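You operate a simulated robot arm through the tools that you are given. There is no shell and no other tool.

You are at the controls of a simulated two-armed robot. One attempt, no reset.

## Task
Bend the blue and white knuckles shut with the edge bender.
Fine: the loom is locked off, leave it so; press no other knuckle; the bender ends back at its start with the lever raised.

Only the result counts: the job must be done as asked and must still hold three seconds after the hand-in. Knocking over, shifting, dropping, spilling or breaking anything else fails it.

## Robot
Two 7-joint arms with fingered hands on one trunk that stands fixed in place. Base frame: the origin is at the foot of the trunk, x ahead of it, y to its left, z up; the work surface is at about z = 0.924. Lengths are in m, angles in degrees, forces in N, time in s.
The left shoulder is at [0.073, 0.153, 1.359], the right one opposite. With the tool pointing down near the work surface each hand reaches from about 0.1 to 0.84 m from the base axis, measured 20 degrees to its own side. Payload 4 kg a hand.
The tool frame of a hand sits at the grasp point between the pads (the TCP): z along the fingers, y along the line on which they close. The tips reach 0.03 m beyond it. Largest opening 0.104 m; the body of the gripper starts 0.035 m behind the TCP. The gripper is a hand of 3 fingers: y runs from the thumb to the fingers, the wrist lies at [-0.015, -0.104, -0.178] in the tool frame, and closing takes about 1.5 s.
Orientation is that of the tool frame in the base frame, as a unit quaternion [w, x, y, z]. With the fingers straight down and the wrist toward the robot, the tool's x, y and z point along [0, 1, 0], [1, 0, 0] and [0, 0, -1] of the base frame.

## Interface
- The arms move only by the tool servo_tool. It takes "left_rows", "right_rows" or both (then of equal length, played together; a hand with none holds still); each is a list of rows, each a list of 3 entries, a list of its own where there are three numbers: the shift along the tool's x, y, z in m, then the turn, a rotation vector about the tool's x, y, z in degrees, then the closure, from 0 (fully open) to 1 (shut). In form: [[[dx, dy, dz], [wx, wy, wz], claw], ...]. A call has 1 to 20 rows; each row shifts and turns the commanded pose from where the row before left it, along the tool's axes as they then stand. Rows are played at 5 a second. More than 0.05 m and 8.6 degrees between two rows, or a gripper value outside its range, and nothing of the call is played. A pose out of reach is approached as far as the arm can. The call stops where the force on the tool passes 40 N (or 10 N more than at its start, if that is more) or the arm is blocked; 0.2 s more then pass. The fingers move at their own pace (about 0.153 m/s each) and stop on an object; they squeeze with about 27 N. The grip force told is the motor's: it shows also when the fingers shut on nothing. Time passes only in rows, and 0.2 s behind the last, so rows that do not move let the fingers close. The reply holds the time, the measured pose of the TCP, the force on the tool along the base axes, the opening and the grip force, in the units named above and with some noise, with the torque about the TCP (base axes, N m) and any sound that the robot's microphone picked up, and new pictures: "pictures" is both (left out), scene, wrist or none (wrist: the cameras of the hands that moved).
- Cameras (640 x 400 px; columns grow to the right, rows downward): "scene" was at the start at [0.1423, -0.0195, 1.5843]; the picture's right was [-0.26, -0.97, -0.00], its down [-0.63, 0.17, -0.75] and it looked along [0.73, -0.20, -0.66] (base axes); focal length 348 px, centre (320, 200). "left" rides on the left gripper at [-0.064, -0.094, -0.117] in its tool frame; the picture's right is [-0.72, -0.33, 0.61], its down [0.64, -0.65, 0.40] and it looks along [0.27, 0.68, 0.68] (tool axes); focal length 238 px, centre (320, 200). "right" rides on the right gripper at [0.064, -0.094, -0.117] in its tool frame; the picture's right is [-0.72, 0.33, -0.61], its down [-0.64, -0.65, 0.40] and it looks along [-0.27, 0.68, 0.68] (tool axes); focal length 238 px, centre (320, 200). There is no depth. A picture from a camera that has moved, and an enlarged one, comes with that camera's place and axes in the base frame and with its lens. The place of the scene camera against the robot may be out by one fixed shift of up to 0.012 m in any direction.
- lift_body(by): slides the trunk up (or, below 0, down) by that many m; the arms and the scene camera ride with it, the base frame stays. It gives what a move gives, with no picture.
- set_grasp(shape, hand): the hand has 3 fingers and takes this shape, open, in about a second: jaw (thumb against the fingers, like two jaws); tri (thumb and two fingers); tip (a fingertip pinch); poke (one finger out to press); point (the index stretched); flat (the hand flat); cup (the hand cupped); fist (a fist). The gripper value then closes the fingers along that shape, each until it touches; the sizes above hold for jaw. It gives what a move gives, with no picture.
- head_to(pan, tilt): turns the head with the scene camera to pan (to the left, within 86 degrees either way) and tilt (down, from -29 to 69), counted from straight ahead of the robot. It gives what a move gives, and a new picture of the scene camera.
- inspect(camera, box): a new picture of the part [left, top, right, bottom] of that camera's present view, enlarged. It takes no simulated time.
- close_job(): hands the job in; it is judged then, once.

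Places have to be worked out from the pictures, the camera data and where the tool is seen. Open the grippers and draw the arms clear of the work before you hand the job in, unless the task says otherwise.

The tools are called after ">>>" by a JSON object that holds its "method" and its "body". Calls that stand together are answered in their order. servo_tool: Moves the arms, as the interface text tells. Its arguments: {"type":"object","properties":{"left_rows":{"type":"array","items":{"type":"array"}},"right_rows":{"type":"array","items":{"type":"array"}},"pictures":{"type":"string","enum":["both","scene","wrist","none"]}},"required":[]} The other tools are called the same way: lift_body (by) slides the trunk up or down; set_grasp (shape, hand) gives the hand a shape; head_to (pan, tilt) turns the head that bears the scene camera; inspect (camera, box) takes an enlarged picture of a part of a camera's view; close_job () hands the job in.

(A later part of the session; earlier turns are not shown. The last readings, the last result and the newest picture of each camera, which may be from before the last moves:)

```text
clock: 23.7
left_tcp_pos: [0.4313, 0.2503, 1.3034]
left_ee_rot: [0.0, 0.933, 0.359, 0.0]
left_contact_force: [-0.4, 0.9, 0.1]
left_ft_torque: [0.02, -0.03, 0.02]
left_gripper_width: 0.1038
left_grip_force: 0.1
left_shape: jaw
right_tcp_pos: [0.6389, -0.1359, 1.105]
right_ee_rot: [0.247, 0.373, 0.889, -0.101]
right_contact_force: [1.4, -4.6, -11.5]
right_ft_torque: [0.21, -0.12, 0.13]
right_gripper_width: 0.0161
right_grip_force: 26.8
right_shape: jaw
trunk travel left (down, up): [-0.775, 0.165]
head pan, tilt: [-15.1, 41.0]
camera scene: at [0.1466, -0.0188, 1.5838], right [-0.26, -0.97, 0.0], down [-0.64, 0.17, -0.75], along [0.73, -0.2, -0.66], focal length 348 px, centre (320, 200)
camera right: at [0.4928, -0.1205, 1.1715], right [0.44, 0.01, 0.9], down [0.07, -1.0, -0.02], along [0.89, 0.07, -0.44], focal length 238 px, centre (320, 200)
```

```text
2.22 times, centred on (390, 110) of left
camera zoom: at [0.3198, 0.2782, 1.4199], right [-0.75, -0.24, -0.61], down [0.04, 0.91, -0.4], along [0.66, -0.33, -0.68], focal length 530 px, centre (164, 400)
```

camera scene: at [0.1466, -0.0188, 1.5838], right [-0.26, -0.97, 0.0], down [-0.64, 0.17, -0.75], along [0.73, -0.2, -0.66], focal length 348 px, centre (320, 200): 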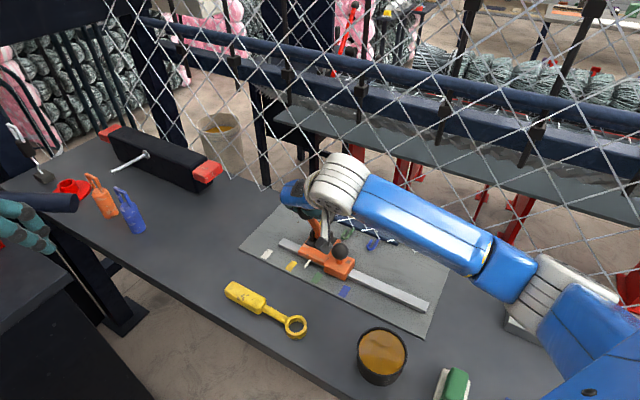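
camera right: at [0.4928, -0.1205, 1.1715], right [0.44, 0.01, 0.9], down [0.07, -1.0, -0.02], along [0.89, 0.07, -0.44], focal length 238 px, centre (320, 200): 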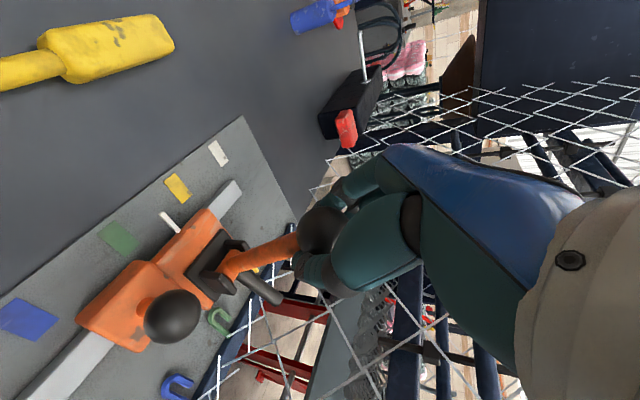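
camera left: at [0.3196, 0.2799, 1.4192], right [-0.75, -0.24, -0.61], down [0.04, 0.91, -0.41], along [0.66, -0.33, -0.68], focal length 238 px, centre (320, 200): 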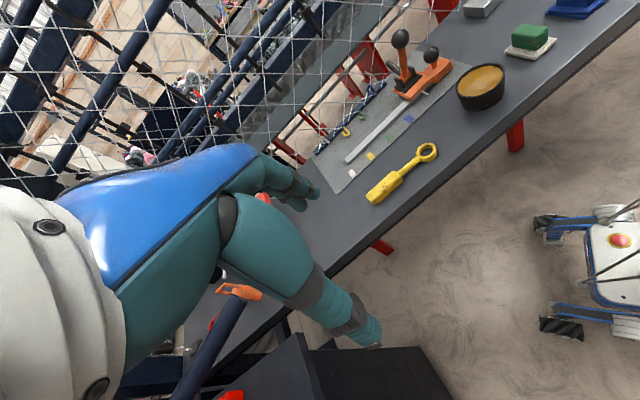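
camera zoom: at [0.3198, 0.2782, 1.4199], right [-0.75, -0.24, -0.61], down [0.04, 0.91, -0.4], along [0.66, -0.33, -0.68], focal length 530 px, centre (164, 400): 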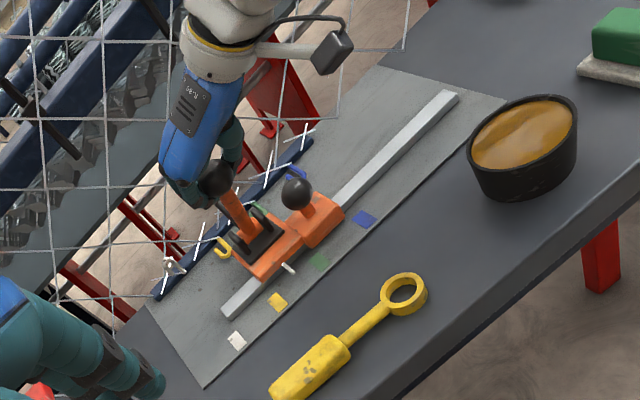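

The carriage is between green and yellow with the lever raised and small forces. I'll slide on to about 1 cm short of white.

>>> {"method": "servo_tool", "body": {"right_rows": [[[0, 0.014, 0], [0, 0, 0], 1], [[0, 0.014, 0], [0, 0, 0], 1], [[0, 0.014, 0], [0, 0, 0], 1], [[0, 0.014, 0], [0, 0, 0], 1], [[0, 0.014, 0], [0, 0, 0], 1], [[0, 0.014, 0], [0, 0, 0], 1], [[0, 0.014, 0], [0, 0, 0], 1], [[0, 0, 0], [0, 0, 0], 1]]}}

>>> {"method": "inspect", "body": {"camera": "left", "box": [300, 80, 440, 220]}}

>>> {"method": "inspect", "body": {"camera": "scene", "box": [240, 190, 360, 290]}}

>>> {"method": "inspect", "body": {"camera": "right", "box": [60, 130, 320, 350]}}

```text
clock: 25.5
left_tcp_pos: [0.4305, 0.2491, 1.3025]
left_ee_rot: [0.0, 0.934, 0.358, 0.0]
left_contact_force: [0.5, 0.0, -0.5]
left_ft_torque: [-0.03, -0.01, 0.01]
left_gripper_width: 0.1037
left_grip_force: 0.0
left_shape: jaw
right_tcp_pos: [0.7092, -0.0665, 1.106]
right_ee_rot: [0.246, 0.373, 0.889, -0.1]
right_contact_force: [3.1, -4.2, -11.5]
right_ft_torque: [0.2, -0.15, 0.11]
right_gripper_width: 0.0164
right_grip_force: 27.1
right_shape: jaw
trunk travel left (down, up): [-0.775, 0.165]
head pan, tilt: [-15.1, 41.0]
camera scene: at [0.1467, -0.0186, 1.5838], right [-0.26, -0.97, 0.0], down [-0.64, 0.17, -0.75], along [0.73, -0.2, -0.66], focal length 348 px, centre (320, 200)
camera right: at [0.5624, -0.051, 1.1715], right [0.44, 0.01, 0.9], down [0.07, -1.0, -0.02], along [0.89, 0.07, -0.44], focal length 238 px, centre (320, 200)
```

scene: 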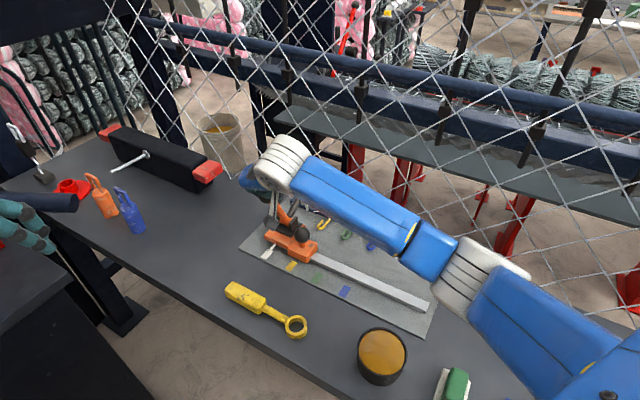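
right: 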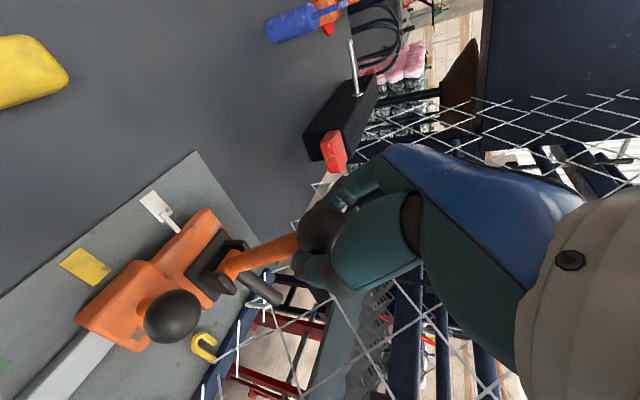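

```text
2.86 times, centred on (370, 150) of left
camera zoom: at [0.3197, 0.2783, 1.42], right [-0.75, -0.24, -0.61], down [0.04, 0.91, -0.4], along [0.66, -0.33, -0.68], focal length 681 px, centre (177, 343)
```

zoom: 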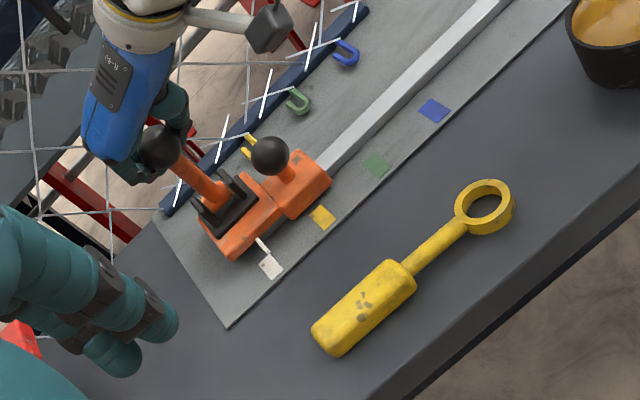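

```text
4.00 times, centred on (300, 240) of scene
camera zoom: at [0.1467, -0.0186, 1.5838], right [-0.26, -0.97, 0.0], down [-0.64, 0.17, -0.75], along [0.73, -0.2, -0.66], focal length 1394 px, centre (400, 40)
```

zoom: 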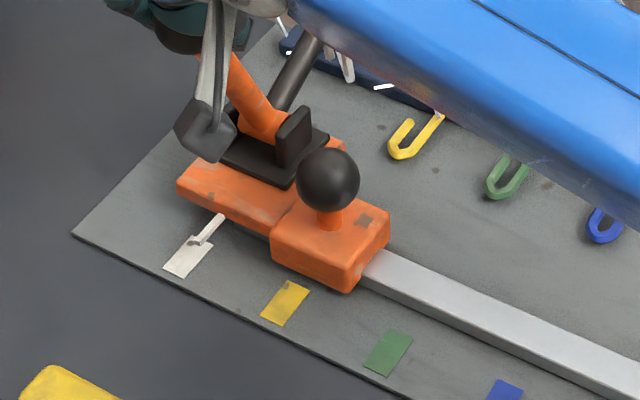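

```text
1.82 times, centred on (190, 240) of right
camera zoom: at [0.5624, -0.051, 1.1715], right [0.44, 0.01, 0.9], down [0.07, -1.0, -0.02], along [0.89, 0.07, -0.44], focal length 433 px, centre (556, 127)
```

zoom: 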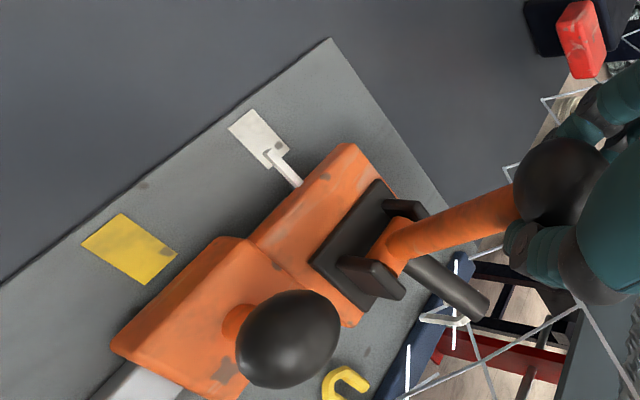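

The pointer overlaps the white mark. Allowing for its height above the plate as seen at blue, it is about 5 mm short of the axis, so I'll trim 5 mm and compare again.

>>> {"method": "servo_tool", "body": {"right_rows": [[[0, 0.005, 0], [0, 0, 0], 1], [[0, 0, 0], [0, 0, 0], 1]], "pictures": "none"}}

>>> {"method": "inspect", "body": {"camera": "scene", "box": [245, 225, 315, 275]}}

>>> {"method": "inspect", "body": {"camera": "right", "box": [60, 160, 220, 300]}}

>>> {"method": "inspect", "body": {"camera": "left", "box": [360, 140, 430, 200]}}

```text
clock: 26.1
left_tcp_pos: [0.431, 0.2499, 1.3026]
left_ee_rot: [0.0, 0.934, 0.358, 0.0]
left_contact_force: [0.0, -0.7, 0.6]
left_ft_torque: [0.0, -0.03, -0.03]
left_gripper_width: 0.1037
left_grip_force: 0.0
left_shape: jaw
right_tcp_pos: [0.7124, -0.0619, 1.103]
right_ee_rot: [0.246, 0.373, 0.889, -0.1]
right_contact_force: [1.8, -4.6, -11.6]
right_ft_torque: [0.2, -0.15, 0.14]
right_gripper_width: 0.0161
right_grip_force: 27.5
right_shape: jaw
trunk travel left (down, up): [-0.775, 0.165]
head pan, tilt: [-15.1, 41.0]
```

```text
8.00 times, centred on (280, 250) of scene
camera zoom: at [0.1468, -0.0185, 1.5838], right [-0.26, -0.97, 0.0], down [-0.64, 0.17, -0.75], along [0.73, -0.2, -0.66], focal length 2788 px, centre (640, -200)
```

zoom: 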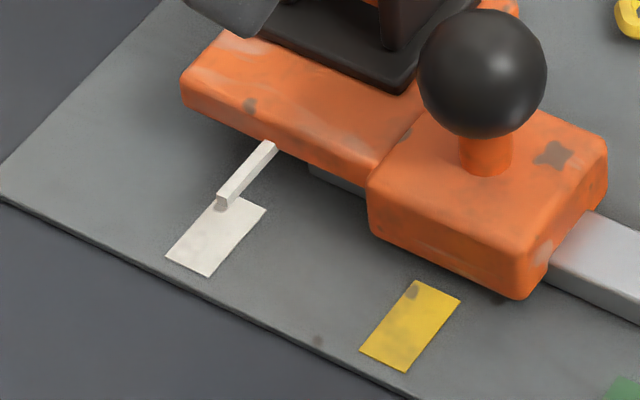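

```text
2.86 times, centred on (140, 230) of right
camera zoom: at [0.5658, -0.0475, 1.1715], right [0.44, 0.01, 0.9], down [0.07, -1.0, -0.02], along [0.89, 0.07, -0.44], focal length 681 px, centre (834, 114)
```

zoom: 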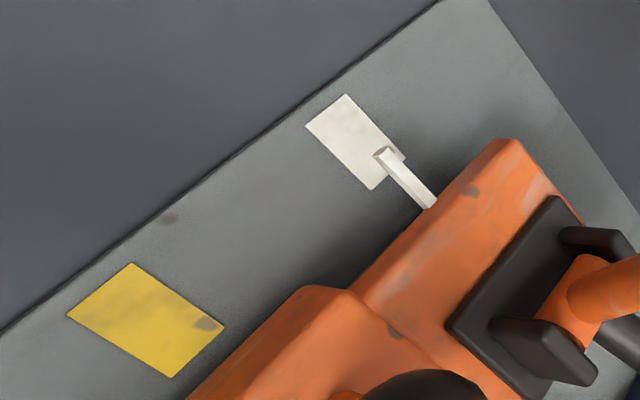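

```text
6.67 times, centred on (395, 170) of left
camera zoom: at [0.3197, 0.2785, 1.4199], right [-0.75, -0.24, -0.61], down [0.04, 0.91, -0.4], along [0.66, -0.33, -0.68], focal length 1589 px, centre (-180, 400)
```

zoom: 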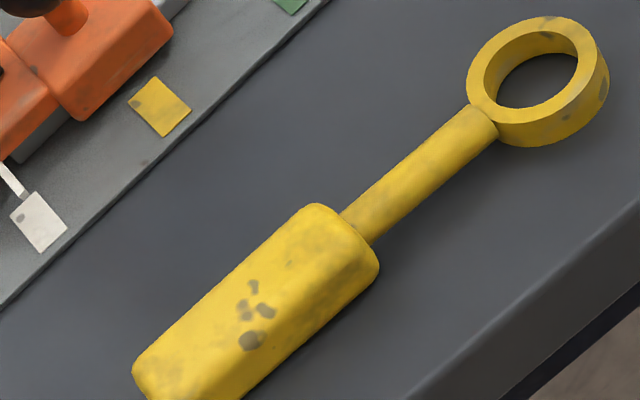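

The pointer is within about 1.5 mm of white's axis, judged the same way as at blue. I'll trim that and start the same press arc, first about 23°.

>>> {"method": "servo_tool", "body": {"right_rows": [[[0, 0.0012, 0], [0, 0, 0], 1], [[-0.0092, 0, 0.0018], [0, 0, 0], 1], [[-0.0092, 0, 0.0018], [0, 0, 0], 1], [[-0.0092, 0, 0.0018], [0, 0, 0], 1], [[-0.0076, 0, 0.0038], [0, 0, 0], 1], [[-0.0076, 0, 0.0038], [0, 0, 0], 1], [[-0.0076, 0, 0.0038], [0, 0, 0], 1]]}}

>>> {"method": "inspect", "body": {"camera": "right", "box": [60, 130, 340, 370]}}

>>> {"method": "inspect", "body": {"camera": "scene", "box": [240, 180, 360, 280]}}

>>> {"method": "inspect", "body": {"camera": "left", "box": [300, 80, 440, 220]}}

```text
clock: 27.7
left_tcp_pos: [0.4325, 0.251, 1.3018]
left_ee_rot: [0.0, 0.934, 0.358, 0.0]
left_contact_force: [0.2, 0.1, 0.0]
left_ft_torque: [-0.04, 0.0, 0.01]
left_gripper_width: 0.1038
left_grip_force: 0.0
left_shape: jaw
right_tcp_pos: [0.7497, -0.0968, 1.1169]
right_ee_rot: [0.246, 0.373, 0.889, -0.101]
right_contact_force: [-2.8, -0.6, -18.1]
right_ft_torque: [0.11, 0.11, 0.07]
right_gripper_width: 0.0166
right_grip_force: 27.0
right_shape: jaw
trunk travel left (down, up): [-0.775, 0.165]
head pan, tilt: [-15.1, 41.0]
camera scene: at [0.1475, -0.0168, 1.5837], right [-0.26, -0.97, 0.0], down [-0.64, 0.17, -0.75], along [0.73, -0.2, -0.66], focal length 348 px, centre (320, 200)
camera right: at [0.6036, -0.0828, 1.1832], right [0.44, 0.01, 0.9], down [0.07, -1.0, -0.02], along [0.89, 0.07, -0.44], focal length 238 px, centre (320, 200)
```

scene: 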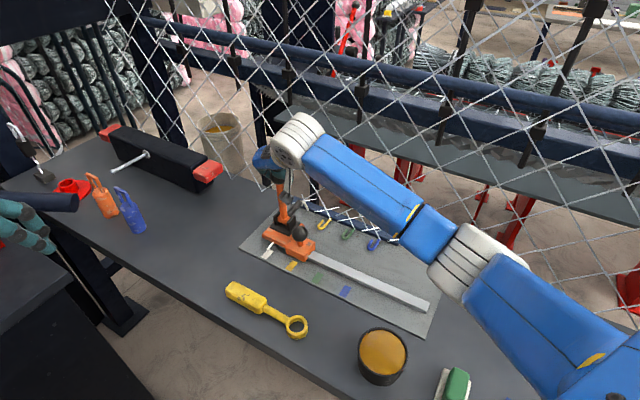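
right: 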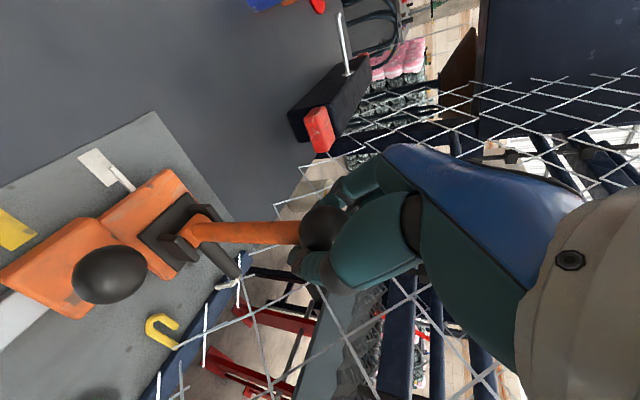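

```text
1.67 times, centred on (200, 250) of right
camera zoom: at [0.6036, -0.0828, 1.1832], right [0.44, 0.01, 0.9], down [0.07, -1.0, -0.02], along [0.89, 0.07, -0.44], focal length 397 px, centre (520, 117)
```

zoom: 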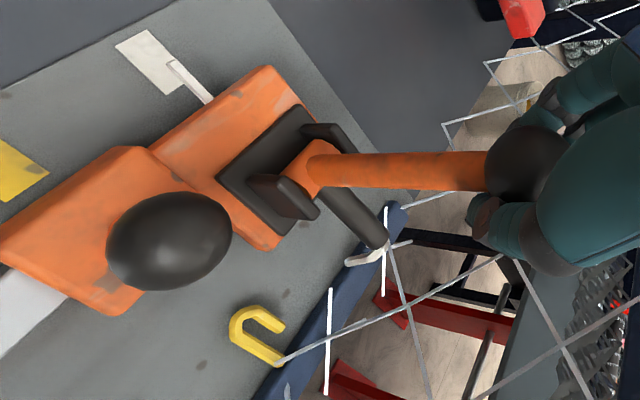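

```text
4.00 times, centred on (300, 230) of scene
camera zoom: at [0.1475, -0.0168, 1.5837], right [-0.26, -0.97, 0.0], down [-0.64, 0.17, -0.75], along [0.73, -0.2, -0.66], focal length 1394 px, centre (400, 80)
```

zoom: 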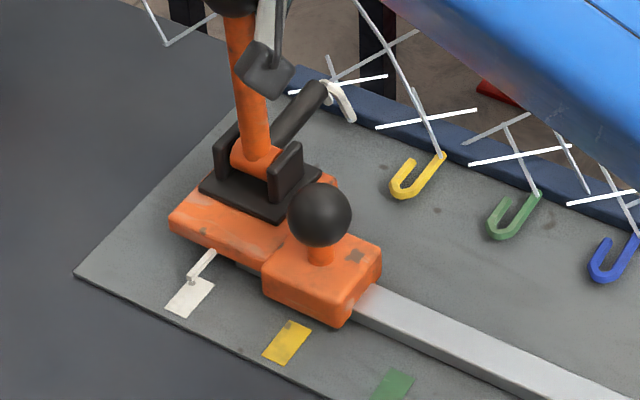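

```text
2.86 times, centred on (370, 150) of left
camera zoom: at [0.3203, 0.2799, 1.4194], right [-0.75, -0.24, -0.61], down [0.04, 0.91, -0.41], along [0.66, -0.33, -0.68], focal length 681 px, centre (177, 343)
```

zoom: 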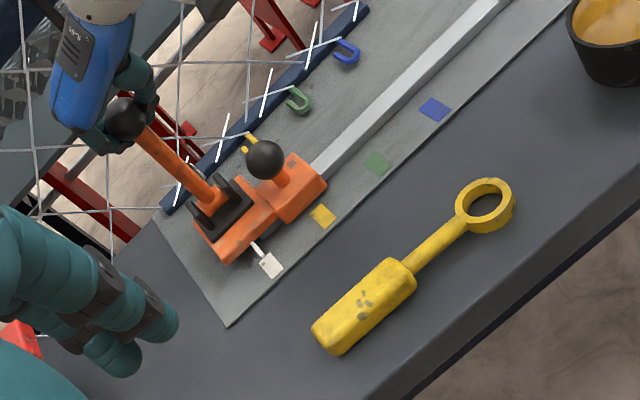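

White is standing right in front of the rod while blue, green and yellow lie flat, and the pointer stays on white. I'll continue the press.

>>> {"method": "servo_tool", "body": {"right_rows": [[[-0.0067, 0, 0.0052], [0, 0, 0], 1], [[-0.0067, 0, 0.0052], [0, 0, 0], 1], [[-0.0067, 0, 0.0052], [0, 0, 0], 1], [[-0.0058, 0, 0.006], [0, 0, 0], 1], [[-0.0058, 0, 0.006], [0, 0, 0], 1], [[-0.0058, 0, 0.006], [0, 0, 0], 1]]}}

>>> {"method": "inspect", "body": {"camera": "right", "box": [20, 130, 340, 370]}}

>>> {"method": "inspect", "body": {"camera": "scene", "box": [240, 180, 360, 280]}}

```text
clock: 29.1
left_tcp_pos: [0.4294, 0.2539, 1.3026]
left_ee_rot: [0.001, 0.934, 0.358, 0.001]
left_contact_force: [0.0, 0.7, 0.4]
left_ft_torque: [-0.01, 0.02, 0.03]
left_gripper_width: 0.1038
left_grip_force: 0.0
left_shape: jaw
right_tcp_pos: [0.7825, -0.1318, 1.108]
right_ee_rot: [0.247, 0.372, 0.889, -0.101]
right_contact_force: [-5.5, 6.2, -15.4]
right_ft_torque: [0.09, 0.32, 0.05]
right_gripper_width: 0.0168
right_grip_force: 27.2
right_shape: jaw
trunk travel left (down, up): [-0.775, 0.165]
head pan, tilt: [-15.1, 41.0]
camera scene: at [0.1455, -0.0138, 1.584], right [-0.26, -0.97, 0.0], down [-0.64, 0.17, -0.75], along [0.73, -0.2, -0.66], focal length 348 px, centre (320, 200)
camera right: at [0.637, -0.1165, 1.1747], right [0.44, 0.01, 0.9], down [0.07, -1.0, -0.02], along [0.89, 0.07, -0.44], focal length 238 px, centre (320, 200)
```

scene: 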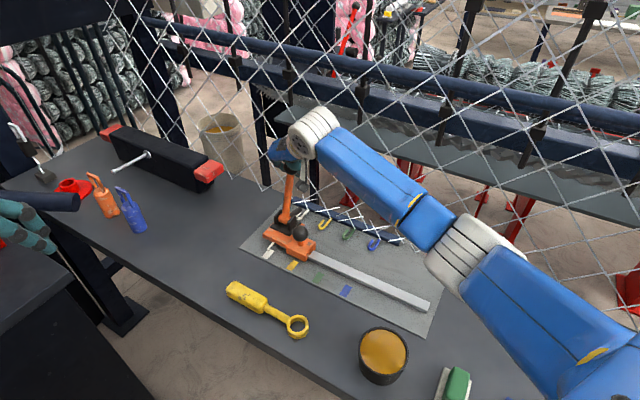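
right: 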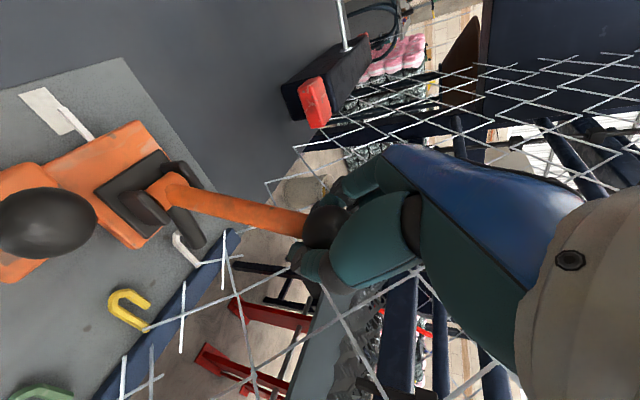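

```text
1.67 times, centred on (180, 250) of right
camera zoom: at [0.637, -0.1165, 1.1747], right [0.44, 0.01, 0.9], down [0.07, -1.0, -0.02], along [0.89, 0.07, -0.44], focal length 397 px, centre (553, 117)
```

zoom: 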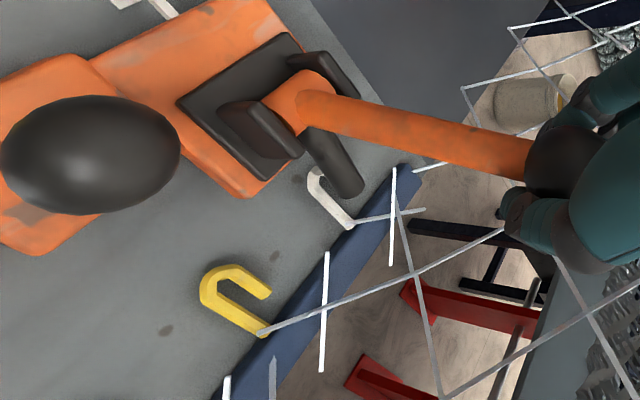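

```text
4.00 times, centred on (300, 230) of scene
camera zoom: at [0.1455, -0.0138, 1.584], right [-0.26, -0.97, 0.0], down [-0.64, 0.17, -0.75], along [0.73, -0.2, -0.66], focal length 1394 px, centre (400, 80)
```

zoom: 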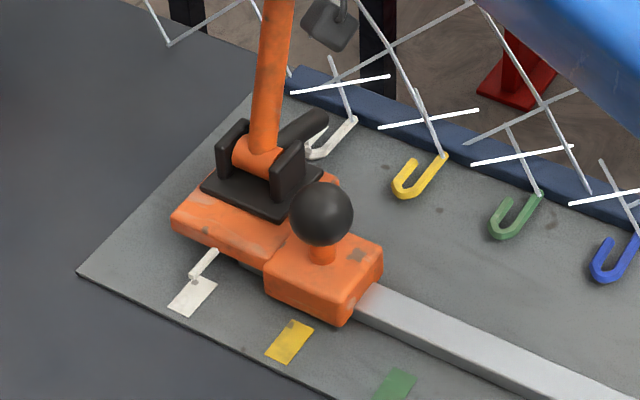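

White is folding down under the rod. I'll continue with smaller steps to the end stop as before.

>>> {"method": "servo_tool", "body": {"right_rows": [[[-0.004, 0, 0.0056], [0, 0, 0], 1], [[-0.004, 0, 0.0056], [0, 0, 0], 1], [[-0.0033, 0, 0.0048], [0, 0, 0], 1], [[-0.0033, 0, 0.0048], [0, 0, 0], 1], [[0, 0, 0], [0, 0, 0], 1]]}}

>>> {"method": "inspect", "body": {"camera": "right", "box": [20, 130, 340, 370]}}

>>> {"method": "inspect", "body": {"camera": "scene", "box": [240, 180, 360, 280]}}

```text
clock: 30.3
left_tcp_pos: [0.4251, 0.257, 1.3024]
left_ee_rot: [0.003, 0.934, 0.358, 0.001]
left_contact_force: [0.1, -0.2, -0.2]
left_ft_torque: [0.0, 0.0, 0.03]
left_gripper_width: 0.1039
left_grip_force: 0.0
left_shape: jaw
right_tcp_pos: [0.7967, -0.1443, 1.0993]
right_ee_rot: [0.248, 0.372, 0.889, -0.101]
right_contact_force: [-14.0, 14.4, -11.8]
right_ft_torque: [0.02, 0.21, 0.1]
right_gripper_width: 0.0169
right_grip_force: 27.2
right_shape: jaw
trunk travel left (down, up): [-0.775, 0.165]
head pan, tilt: [-15.1, 41.0]
camera scene: at [0.141, -0.0089, 1.5845], right [-0.26, -0.97, 0.01], down [-0.63, 0.17, -0.76], along [0.73, -0.2, -0.66], focal length 348 px, centre (320, 200)
camera right: at [0.6515, -0.1299, 1.1665], right [0.44, 0.01, 0.9], down [0.07, -1.0, -0.02], along [0.9, 0.07, -0.44], focal length 238 px, centre (320, 200)
```

scene: 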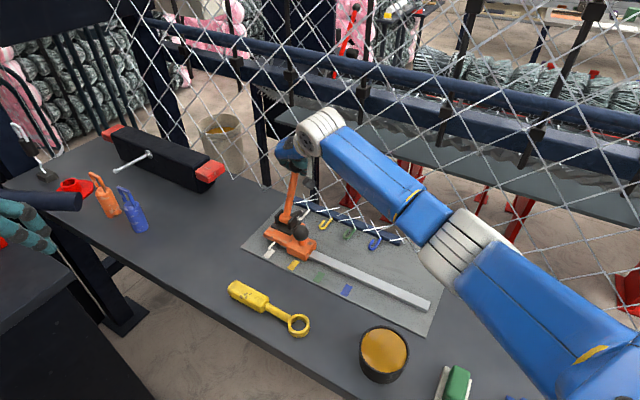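
right: 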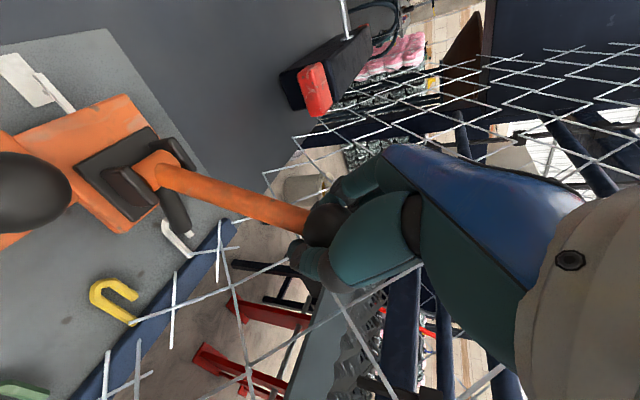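

```text
1.67 times, centred on (180, 250) of right
camera zoom: at [0.6515, -0.1299, 1.1665], right [0.44, 0.01, 0.9], down [0.07, -1.0, -0.02], along [0.9, 0.07, -0.44], focal length 397 px, centre (553, 117)
```

zoom: 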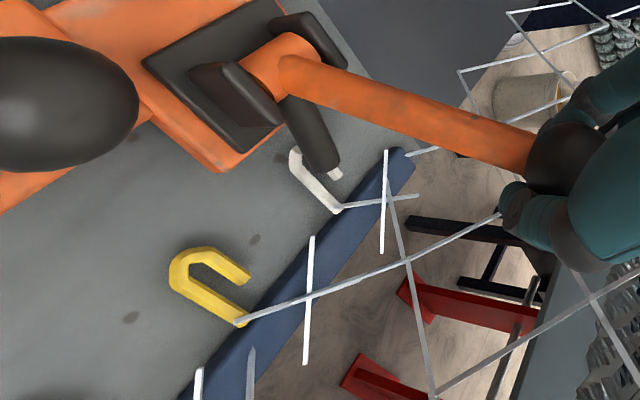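

```text
4.00 times, centred on (300, 230) of scene
camera zoom: at [0.141, -0.0089, 1.5845], right [-0.26, -0.97, 0.01], down [-0.63, 0.17, -0.76], along [0.73, -0.2, -0.66], focal length 1394 px, centre (400, 80)
```

zoom: 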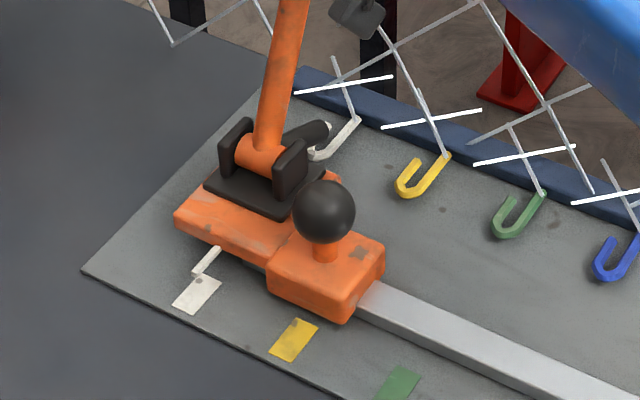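

The push force is already about 20 N, at the stop. I'll add one small step to match the first press, then inspect.

>>> {"method": "servo_tool", "body": {"right_rows": [[[-0.003, 0, 0.0035], [0, 0, 0], 1], [[0, 0, 0], [0, 0, 0], 1]], "pictures": "none"}}

>>> {"method": "inspect", "body": {"camera": "scene", "box": [240, 180, 360, 280]}}

```text
clock: 30.9
left_tcp_pos: [0.424, 0.2559, 1.3037]
left_ee_rot: [0.003, 0.934, 0.358, 0.001]
left_contact_force: [-0.3, -0.1, -0.5]
left_ft_torque: [-0.02, -0.01, 0.01]
left_gripper_width: 0.1038
left_grip_force: 0.1
left_shape: jaw
right_tcp_pos: [0.8018, -0.1466, 1.0981]
right_ee_rot: [0.249, 0.372, 0.888, -0.101]
right_contact_force: [-15.4, 16.2, -8.1]
right_ft_torque: [-0.03, 0.07, 0.12]
right_gripper_width: 0.0169
right_grip_force: 27.1
right_shape: jaw
trunk travel left (down, up): [-0.775, 0.165]
head pan, tilt: [-15.1, 41.0]
```

```text
4.00 times, centred on (300, 230) of scene
camera zoom: at [0.1397, -0.0077, 1.5846], right [-0.26, -0.97, 0.01], down [-0.63, 0.17, -0.76], along [0.73, -0.2, -0.65], focal length 1394 px, centre (400, 80)
```

zoom: 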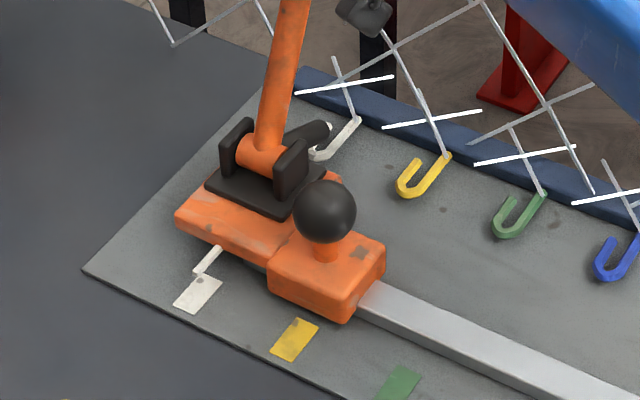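

Travel matches the blue press (0.123 m of ball swing). One more small squeeze for certainty, then I start back along the arc.

>>> {"method": "servo_tool", "body": {"right_rows": [[[-0.003, 0, 0.003], [0, 0, 0], 1], [[0, 0, 0], [0, 0, 0], 1]], "pictures": "none"}}

>>> {"method": "inspect", "body": {"camera": "right", "box": [20, 130, 340, 370]}}

```text
clock: 31.5
left_tcp_pos: [0.429, 0.2486, 1.3056]
left_ee_rot: [-0.001, 0.934, 0.357, 0.001]
left_contact_force: [0.2, 0.0, 0.1]
left_ft_torque: [-0.03, 0.0, 0.0]
left_gripper_width: 0.104
left_grip_force: 0.1
left_shape: jaw
right_tcp_pos: [0.807, -0.1608, 1.0986]
right_ee_rot: [0.249, 0.374, 0.888, -0.101]
right_contact_force: [2.7, 0.1, 2.0]
right_ft_torque: [0.06, 0.02, -0.08]
right_gripper_width: 0.0126
right_grip_force: 27.0
right_shape: jaw
trunk travel left (down, up): [-0.775, 0.165]
head pan, tilt: [-15.1, 41.0]
```

```text
1.67 times, centred on (180, 250) of right
camera zoom: at [0.6603, -0.145, 1.164], right [0.44, 0.01, 0.9], down [0.07, -1.0, -0.02], along [0.9, 0.07, -0.43], focal length 397 px, centre (553, 117)
```

zoom: 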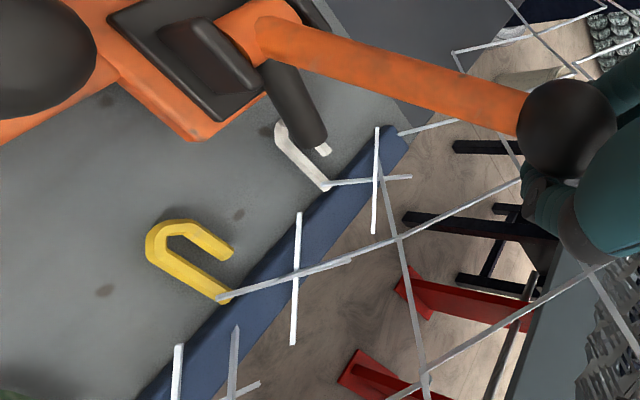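

The ball slipped out of the grip toward the -e2 side: force has dropped to near zero and the hand moved 1.4 cm toward the mesh. I'll look carefully before moving.

>>> {"method": "inspect", "body": {"camera": "scene", "box": [240, 100, 360, 250]}}

>>> {"method": "inspect", "body": {"camera": "left", "box": [270, 60, 410, 200]}}

>>> {"method": "inspect", "body": {"camera": "right", "box": [200, 120, 440, 320]}}

```text
2.67 times, centred on (300, 175) of scene
camera zoom: at [0.1445, -0.021, 1.5843], right [-0.26, -0.97, 0.0], down [-0.64, 0.17, -0.75], along [0.73, -0.2, -0.66], focal length 929 px, centre (373, 267)
```

zoom: 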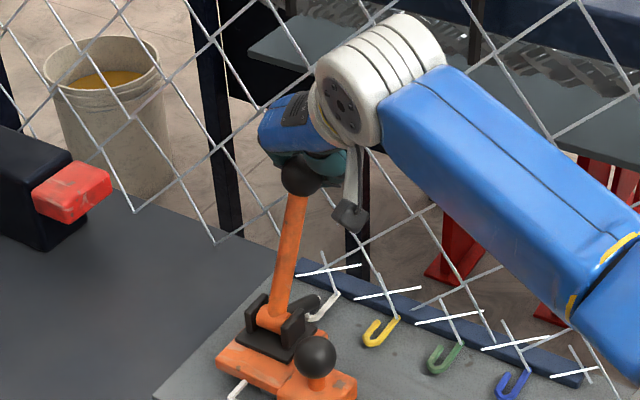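

```text
2.86 times, centred on (340, 130) of left
camera zoom: at [0.3175, 0.2769, 1.4212], right [-0.75, -0.24, -0.62], down [0.04, 0.91, -0.4], along [0.66, -0.33, -0.68], focal length 681 px, centre (263, 400)
```

zoom: 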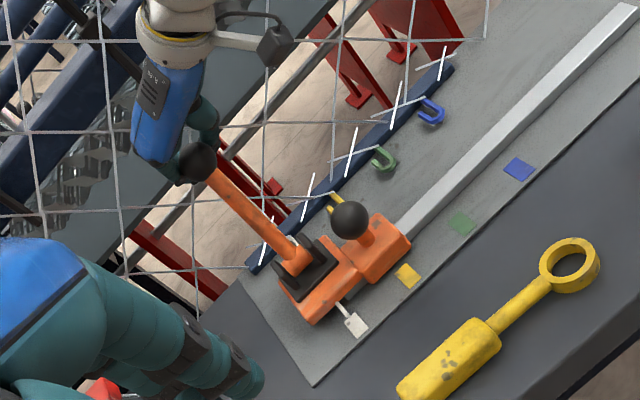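

```text
2.00 times, centred on (320, 220) of right
camera zoom: at [0.6603, -0.145, 1.164], right [0.44, 0.01, 0.9], down [0.07, -1.0, -0.02], along [0.9, 0.07, -0.43], focal length 477 px, centre (320, 160)
```

zoom: 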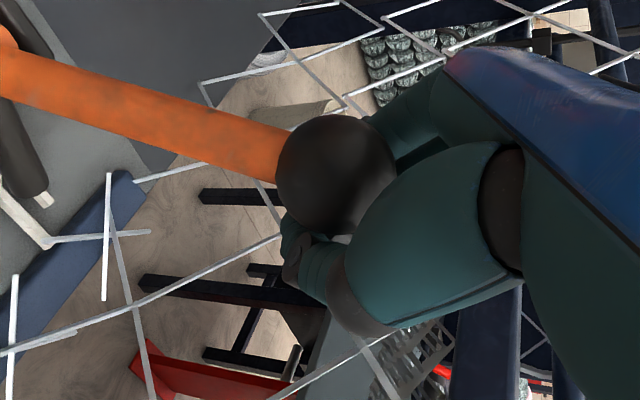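

The closed fingers now sit just behind the ball on the mesh side, nothing else looks disturbed, and white is bent flat. From here I can hook the ball straight back, so I'll pull it away from the mesh along the return arc in small rows.

>>> {"method": "servo_tool", "body": {"right_rows": [[[0.0071, 0, -0.0096], [0, 0, 0], 1], [[0.0087, 0, -0.0103], [0, 0, 0], 1], [[0.0086, 0, -0.0088], [0, 0, 0], 1], [[0.0086, 0, -0.0088], [0, 0, 0], 1]]}}

>>> {"method": "inspect", "body": {"camera": "scene", "box": [240, 130, 360, 280]}}

>>> {"method": "inspect", "body": {"camera": "left", "box": [270, 60, 410, 200]}}

```text
clock: 32.5
left_tcp_pos: [0.4284, 0.2523, 1.3032]
left_ee_rot: [0.002, 0.934, 0.359, 0.0]
left_contact_force: [0.4, -0.8, 0.1]
left_ft_torque: [-0.01, 0.0, -0.01]
left_gripper_width: 0.1036
left_grip_force: 0.0
left_shape: jaw
right_tcp_pos: [0.7701, -0.1213, 1.1104]
right_ee_rot: [0.247, 0.372, 0.889, -0.102]
right_contact_force: [1.6, -0.4, -0.6]
right_ft_torque: [-0.01, 0.0, 0.01]
right_gripper_width: 0.0127
right_grip_force: 27.1
right_shape: jaw
trunk travel left (down, up): [-0.775, 0.165]
head pan, tilt: [-15.1, 41.0]
camera scene: at [0.1434, -0.016, 1.5842], right [-0.26, -0.97, 0.0], down [-0.64, 0.17, -0.75], along [0.73, -0.2, -0.66], focal length 348 px, centre (320, 200)
camera right: at [0.6243, -0.1059, 1.1775], right [0.44, 0.01, 0.9], down [0.07, -1.0, -0.02], along [0.9, 0.07, -0.44], focal length 238 px, centre (320, 200)
```

scene: 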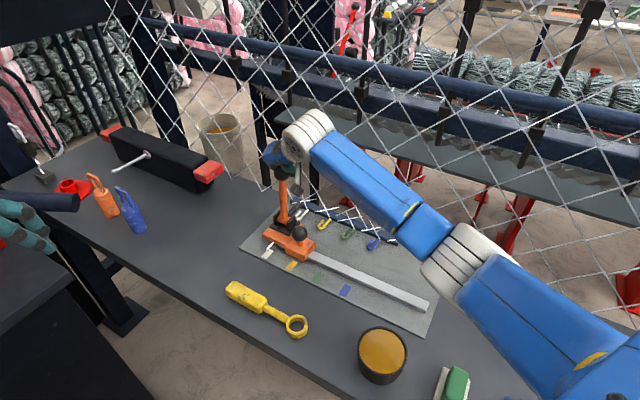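
right: 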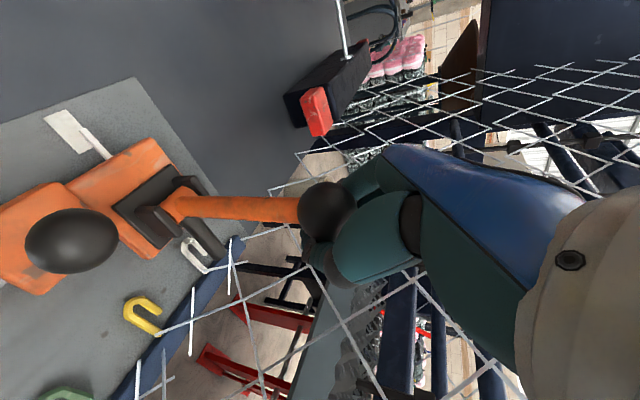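

```text
2.67 times, centred on (300, 205) of scene
camera zoom: at [0.1434, -0.016, 1.5842], right [-0.26, -0.97, 0.0], down [-0.64, 0.17, -0.75], along [0.73, -0.2, -0.66], focal length 929 px, centre (373, 187)
```

zoom: 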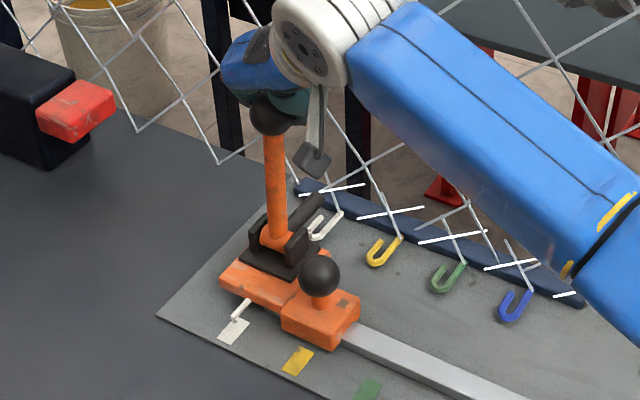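

```text
2.86 times, centred on (340, 130) of left
camera zoom: at [0.3172, 0.2809, 1.42], right [-0.75, -0.24, -0.61], down [0.04, 0.91, -0.41], along [0.66, -0.33, -0.68], focal length 681 px, centre (263, 400)
```

zoom: 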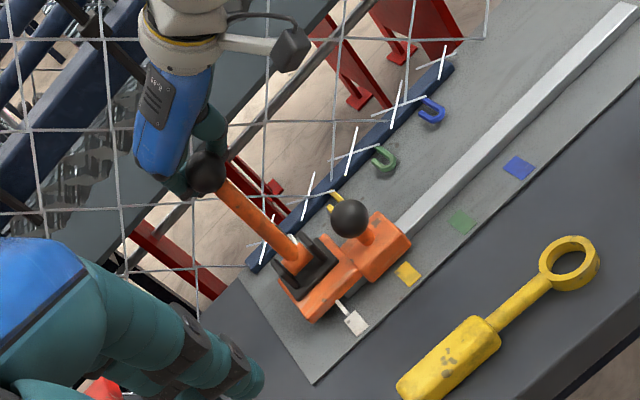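

The lever follows the fingers lightly (about 1 N), and white stays flat like the others. I'll keep pulling it back toward the raised stop.

>>> {"method": "servo_tool", "body": {"right_rows": [[[0.0096, 0, -0.008], [0, 0, 0], 1], [[0.0096, 0, -0.008], [0, 0, 0], 1], [[0.0115, 0, -0.0048], [0, 0, 0], 1], [[0.0115, 0, -0.0048], [0, 0, 0], 1], [[0.011, 0, -0.0025], [0, 0, 0], 1]]}}

>>> {"method": "inspect", "body": {"camera": "scene", "box": [240, 130, 360, 280]}}

>>> {"method": "inspect", "body": {"camera": "left", "box": [270, 60, 410, 200]}}

```text
clock: 33.7
left_tcp_pos: [0.4276, 0.2534, 1.3039]
left_ee_rot: [0.001, 0.934, 0.358, 0.001]
left_contact_force: [-0.3, 0.7, 0.7]
left_ft_torque: [0.01, 0.02, 0.04]
left_gripper_width: 0.1037
left_grip_force: 0.1
left_shape: jaw
right_tcp_pos: [0.7277, -0.0779, 1.1093]
right_ee_rot: [0.249, 0.372, 0.888, -0.101]
right_contact_force: [1.2, -1.3, -1.3]
right_ft_torque: [-0.03, -0.01, -0.01]
right_gripper_width: 0.0124
right_grip_force: 27.0
right_shape: jaw
trunk travel left (down, up): [-0.775, 0.165]
head pan, tilt: [-15.1, 41.0]
camera scene: at [0.1431, -0.0163, 1.5843], right [-0.26, -0.97, 0.0], down [-0.63, 0.17, -0.75], along [0.73, -0.2, -0.66], focal length 348 px, centre (320, 200)
camera right: at [0.582, -0.0632, 1.1748], right [0.44, 0.01, 0.9], down [0.07, -1.0, -0.02], along [0.9, 0.07, -0.44], focal length 238 px, centre (320, 200)
```

scene: 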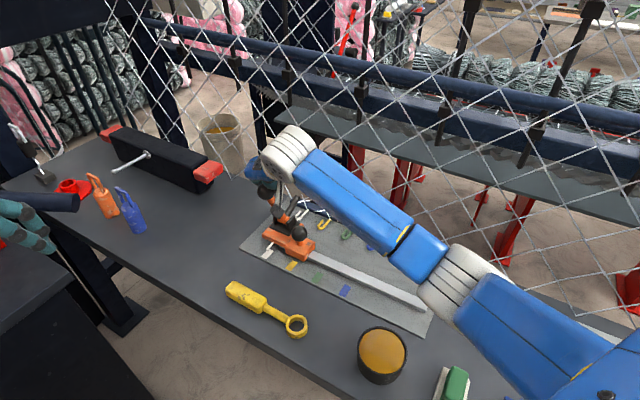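
right: 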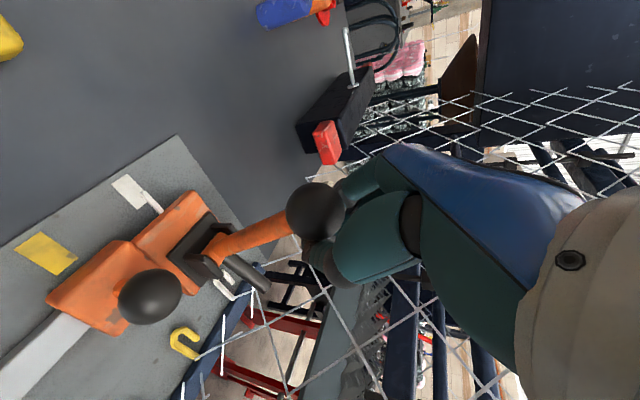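

```text
2.67 times, centred on (300, 205) of scene
camera zoom: at [0.1431, -0.0163, 1.5843], right [-0.26, -0.97, 0.0], down [-0.63, 0.17, -0.75], along [0.73, -0.2, -0.66], focal length 929 px, centre (373, 187)
```

zoom: 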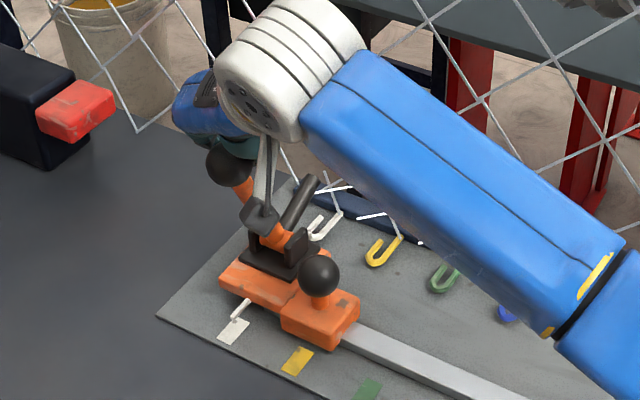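

```text
2.86 times, centred on (340, 130) of left
camera zoom: at [0.3169, 0.2807, 1.4202], right [-0.75, -0.24, -0.61], down [0.04, 0.91, -0.41], along [0.66, -0.33, -0.68], focal length 681 px, centre (263, 400)
```

zoom: 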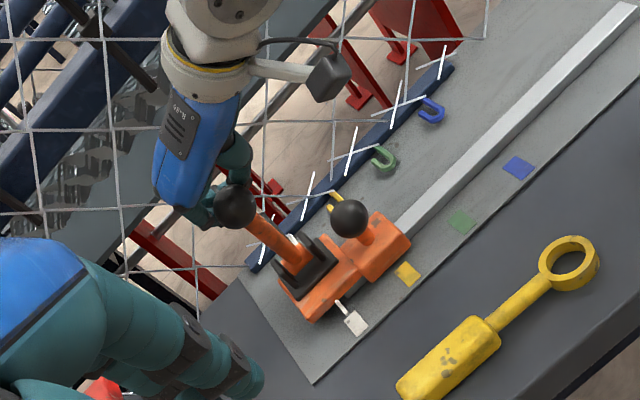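

The lever is nearly raised. I'll pull gently another centimetre until it rests on its stop.

>>> {"method": "servo_tool", "body": {"right_rows": [[[0.005, 0, -0.001], [0, 0, 0], 1], [[0.005, 0, -0.001], [0, 0, 0], 1]], "pictures": "none"}}

>>> {"method": "inspect", "body": {"camera": "scene", "box": [240, 130, 360, 280]}}

>>> {"method": "inspect", "body": {"camera": "left", "box": [270, 60, 410, 200]}}

```text
clock: 34.3
left_tcp_pos: [0.4297, 0.2503, 1.3031]
left_ee_rot: [0.001, 0.933, 0.359, 0.001]
left_contact_force: [0.3, -0.7, -0.1]
left_ft_torque: [0.01, 0.01, 0.02]
left_gripper_width: 0.1037
left_grip_force: 0.0
left_shape: jaw
right_tcp_pos: [0.7234, -0.0738, 1.1061]
right_ee_rot: [0.248, 0.374, 0.888, -0.101]
right_contact_force: [5.6, -4.8, 3.9]
right_ft_torque: [0.02, 0.01, -0.02]
right_gripper_width: 0.0126
right_grip_force: 27.3
right_shape: jaw
trunk travel left (down, up): [-0.775, 0.165]
head pan, tilt: [-15.1, 41.0]
```

```text
2.67 times, centred on (300, 205) of scene
camera zoom: at [0.1448, -0.0185, 1.5842], right [-0.26, -0.97, 0.0], down [-0.64, 0.17, -0.75], along [0.73, -0.2, -0.66], focal length 929 px, centre (373, 187)
```

zoom: 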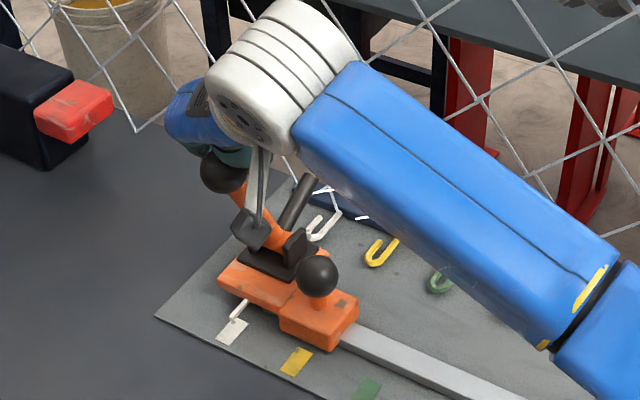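

```text
2.86 times, centred on (340, 130) of left
camera zoom: at [0.3185, 0.2786, 1.4204], right [-0.75, -0.24, -0.61], down [0.04, 0.91, -0.4], along [0.66, -0.33, -0.68], focal length 681 px, centre (263, 400)
```

zoom: 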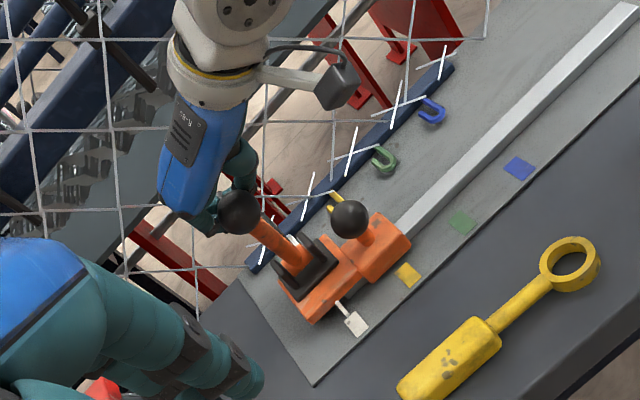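

Light resistance (8 N) shows the lever resting on its raised stop, with white closed and the pointer still at white. I'll open the fingers and recentre the hand on the ball for the slide home.

>>> {"method": "servo_tool", "body": {"right_rows": [[[0, 0, 0], [0, 0, 0], 0.6], [[0, 0, 0], [0, 0, 0], 0.2], [[0, 0, 0], [0, 0, 0], 0], [[0, 0, 0], [0, 0, 0], 0], [[0.005, 0.0006, -0.002], [0, 0, 0], 0], [[0.005, 0.0006, -0.002], [0, 0, 0], 0], [[0.0055, 0.0006, -0.002], [0, 0, 0], 0]]}}

>>> {"method": "inspect", "body": {"camera": "scene", "box": [240, 130, 360, 280]}}

>>> {"method": "inspect", "body": {"camera": "left", "box": [270, 60, 410, 200]}}

```text
clock: 35.9
left_tcp_pos: [0.4282, 0.2526, 1.3036]
left_ee_rot: [0.002, 0.933, 0.359, 0.001]
left_contact_force: [0.5, -0.6, 0.0]
left_ft_torque: [0.0, 0.02, 0.02]
left_gripper_width: 0.104
left_grip_force: 0.2
left_shape: jaw
right_tcp_pos: [0.7128, -0.0588, 1.1015]
right_ee_rot: [0.249, 0.372, 0.888, -0.101]
right_contact_force: [-0.1, -0.6, -1.0]
right_ft_torque: [-0.02, 0.0, 0.0]
right_gripper_width: 0.1038
right_grip_force: 0.2
right_shape: jaw
trunk travel left (down, up): [-0.775, 0.165]
head pan, tilt: [-15.1, 41.0]
camera scene: at [0.1428, -0.0149, 1.5843], right [-0.26, -0.97, 0.0], down [-0.63, 0.17, -0.75], along [0.73, -0.2, -0.66], focal length 348 px, centre (320, 200)
camera right: at [0.5667, -0.0434, 1.1681], right [0.44, 0.01, 0.9], down [0.07, -1.0, -0.02], along [0.9, 0.07, -0.44], focal length 238 px, centre (320, 200)
```

scene: 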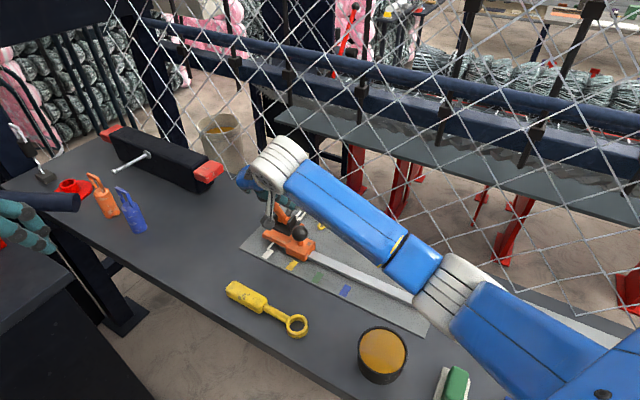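
right: 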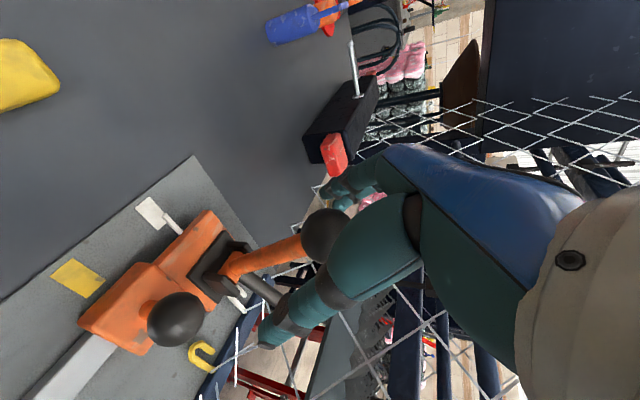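

```text
2.67 times, centred on (300, 205) of scene
camera zoom: at [0.1428, -0.0149, 1.5843], right [-0.26, -0.97, 0.0], down [-0.63, 0.17, -0.75], along [0.73, -0.2, -0.66], focal length 929 px, centre (373, 187)
```

zoom: 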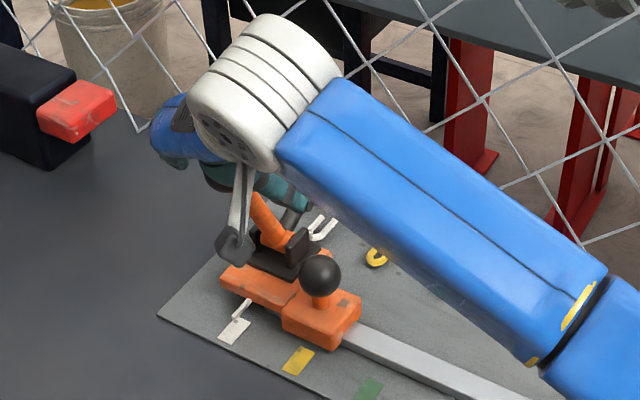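

```text
2.86 times, centred on (340, 130) of left
camera zoom: at [0.3167, 0.2817, 1.42], right [-0.75, -0.24, -0.61], down [0.04, 0.91, -0.41], along [0.66, -0.33, -0.68], focal length 681 px, centre (263, 400)
```

zoom: 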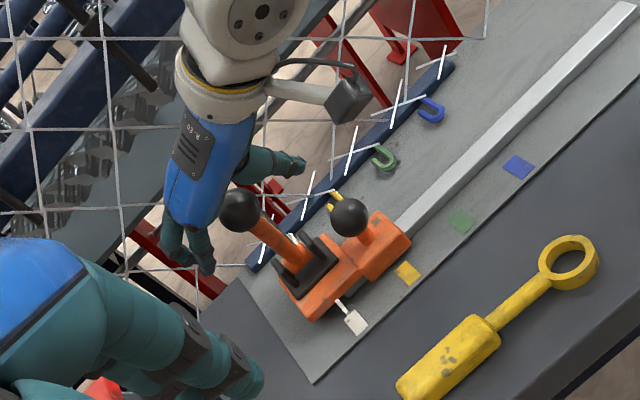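

The ball is centred between the open fingers at about [0.714, -0.056, 1.102]. I'll close on it again.

>>> {"method": "servo_tool", "body": {"right_rows": [[[0, 0.002, 0], [0, 0, 0], 0.2], [[0, 0, 0], [0, 0, 0], 0.5], [[0, 0, 0], [0, 0, 0], 0.7], [[0, 0, 0], [0, 0, 0], 0.85], [[0, 0, 0], [0, 0, 0], 1], [[0, 0, 0], [0, 0, 0], 1], [[0, 0, 0], [0, 0, 0], 1]], "pictures": "none"}}

>>> {"method": "inspect", "body": {"camera": "left", "box": [270, 60, 410, 200]}}

```text
clock: 37.5
left_tcp_pos: [0.4286, 0.2519, 1.3024]
left_ee_rot: [0.001, 0.933, 0.359, 0.002]
left_contact_force: [-0.8, -0.3, -0.5]
left_ft_torque: [-0.02, -0.03, 0.0]
left_gripper_width: 0.1038
left_grip_force: 0.0
left_shape: jaw
right_tcp_pos: [0.7132, -0.0579, 1.1007]
right_ee_rot: [0.248, 0.373, 0.889, -0.101]
right_contact_force: [-1.0, -2.5, -3.5]
right_ft_torque: [0.1, -0.09, 0.09]
right_gripper_width: 0.0145
right_grip_force: 27.1
right_shape: jaw
trunk travel left (down, up): [-0.775, 0.165]
head pan, tilt: [-15.1, 41.0]
```

```text
2.86 times, centred on (340, 130) of left
camera zoom: at [0.3172, 0.2802, 1.4201], right [-0.75, -0.24, -0.61], down [0.04, 0.91, -0.41], along [0.66, -0.33, -0.68], focal length 681 px, centre (263, 400)
```

zoom: 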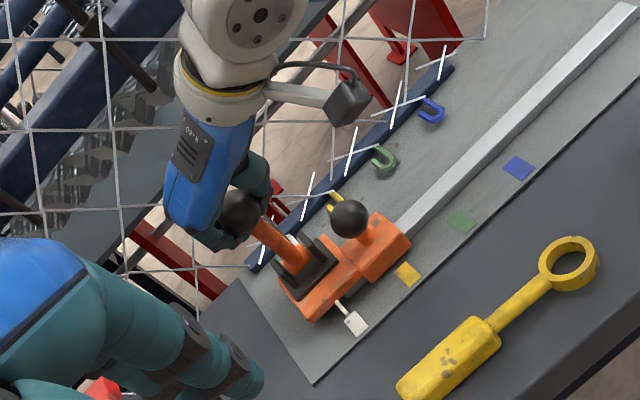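

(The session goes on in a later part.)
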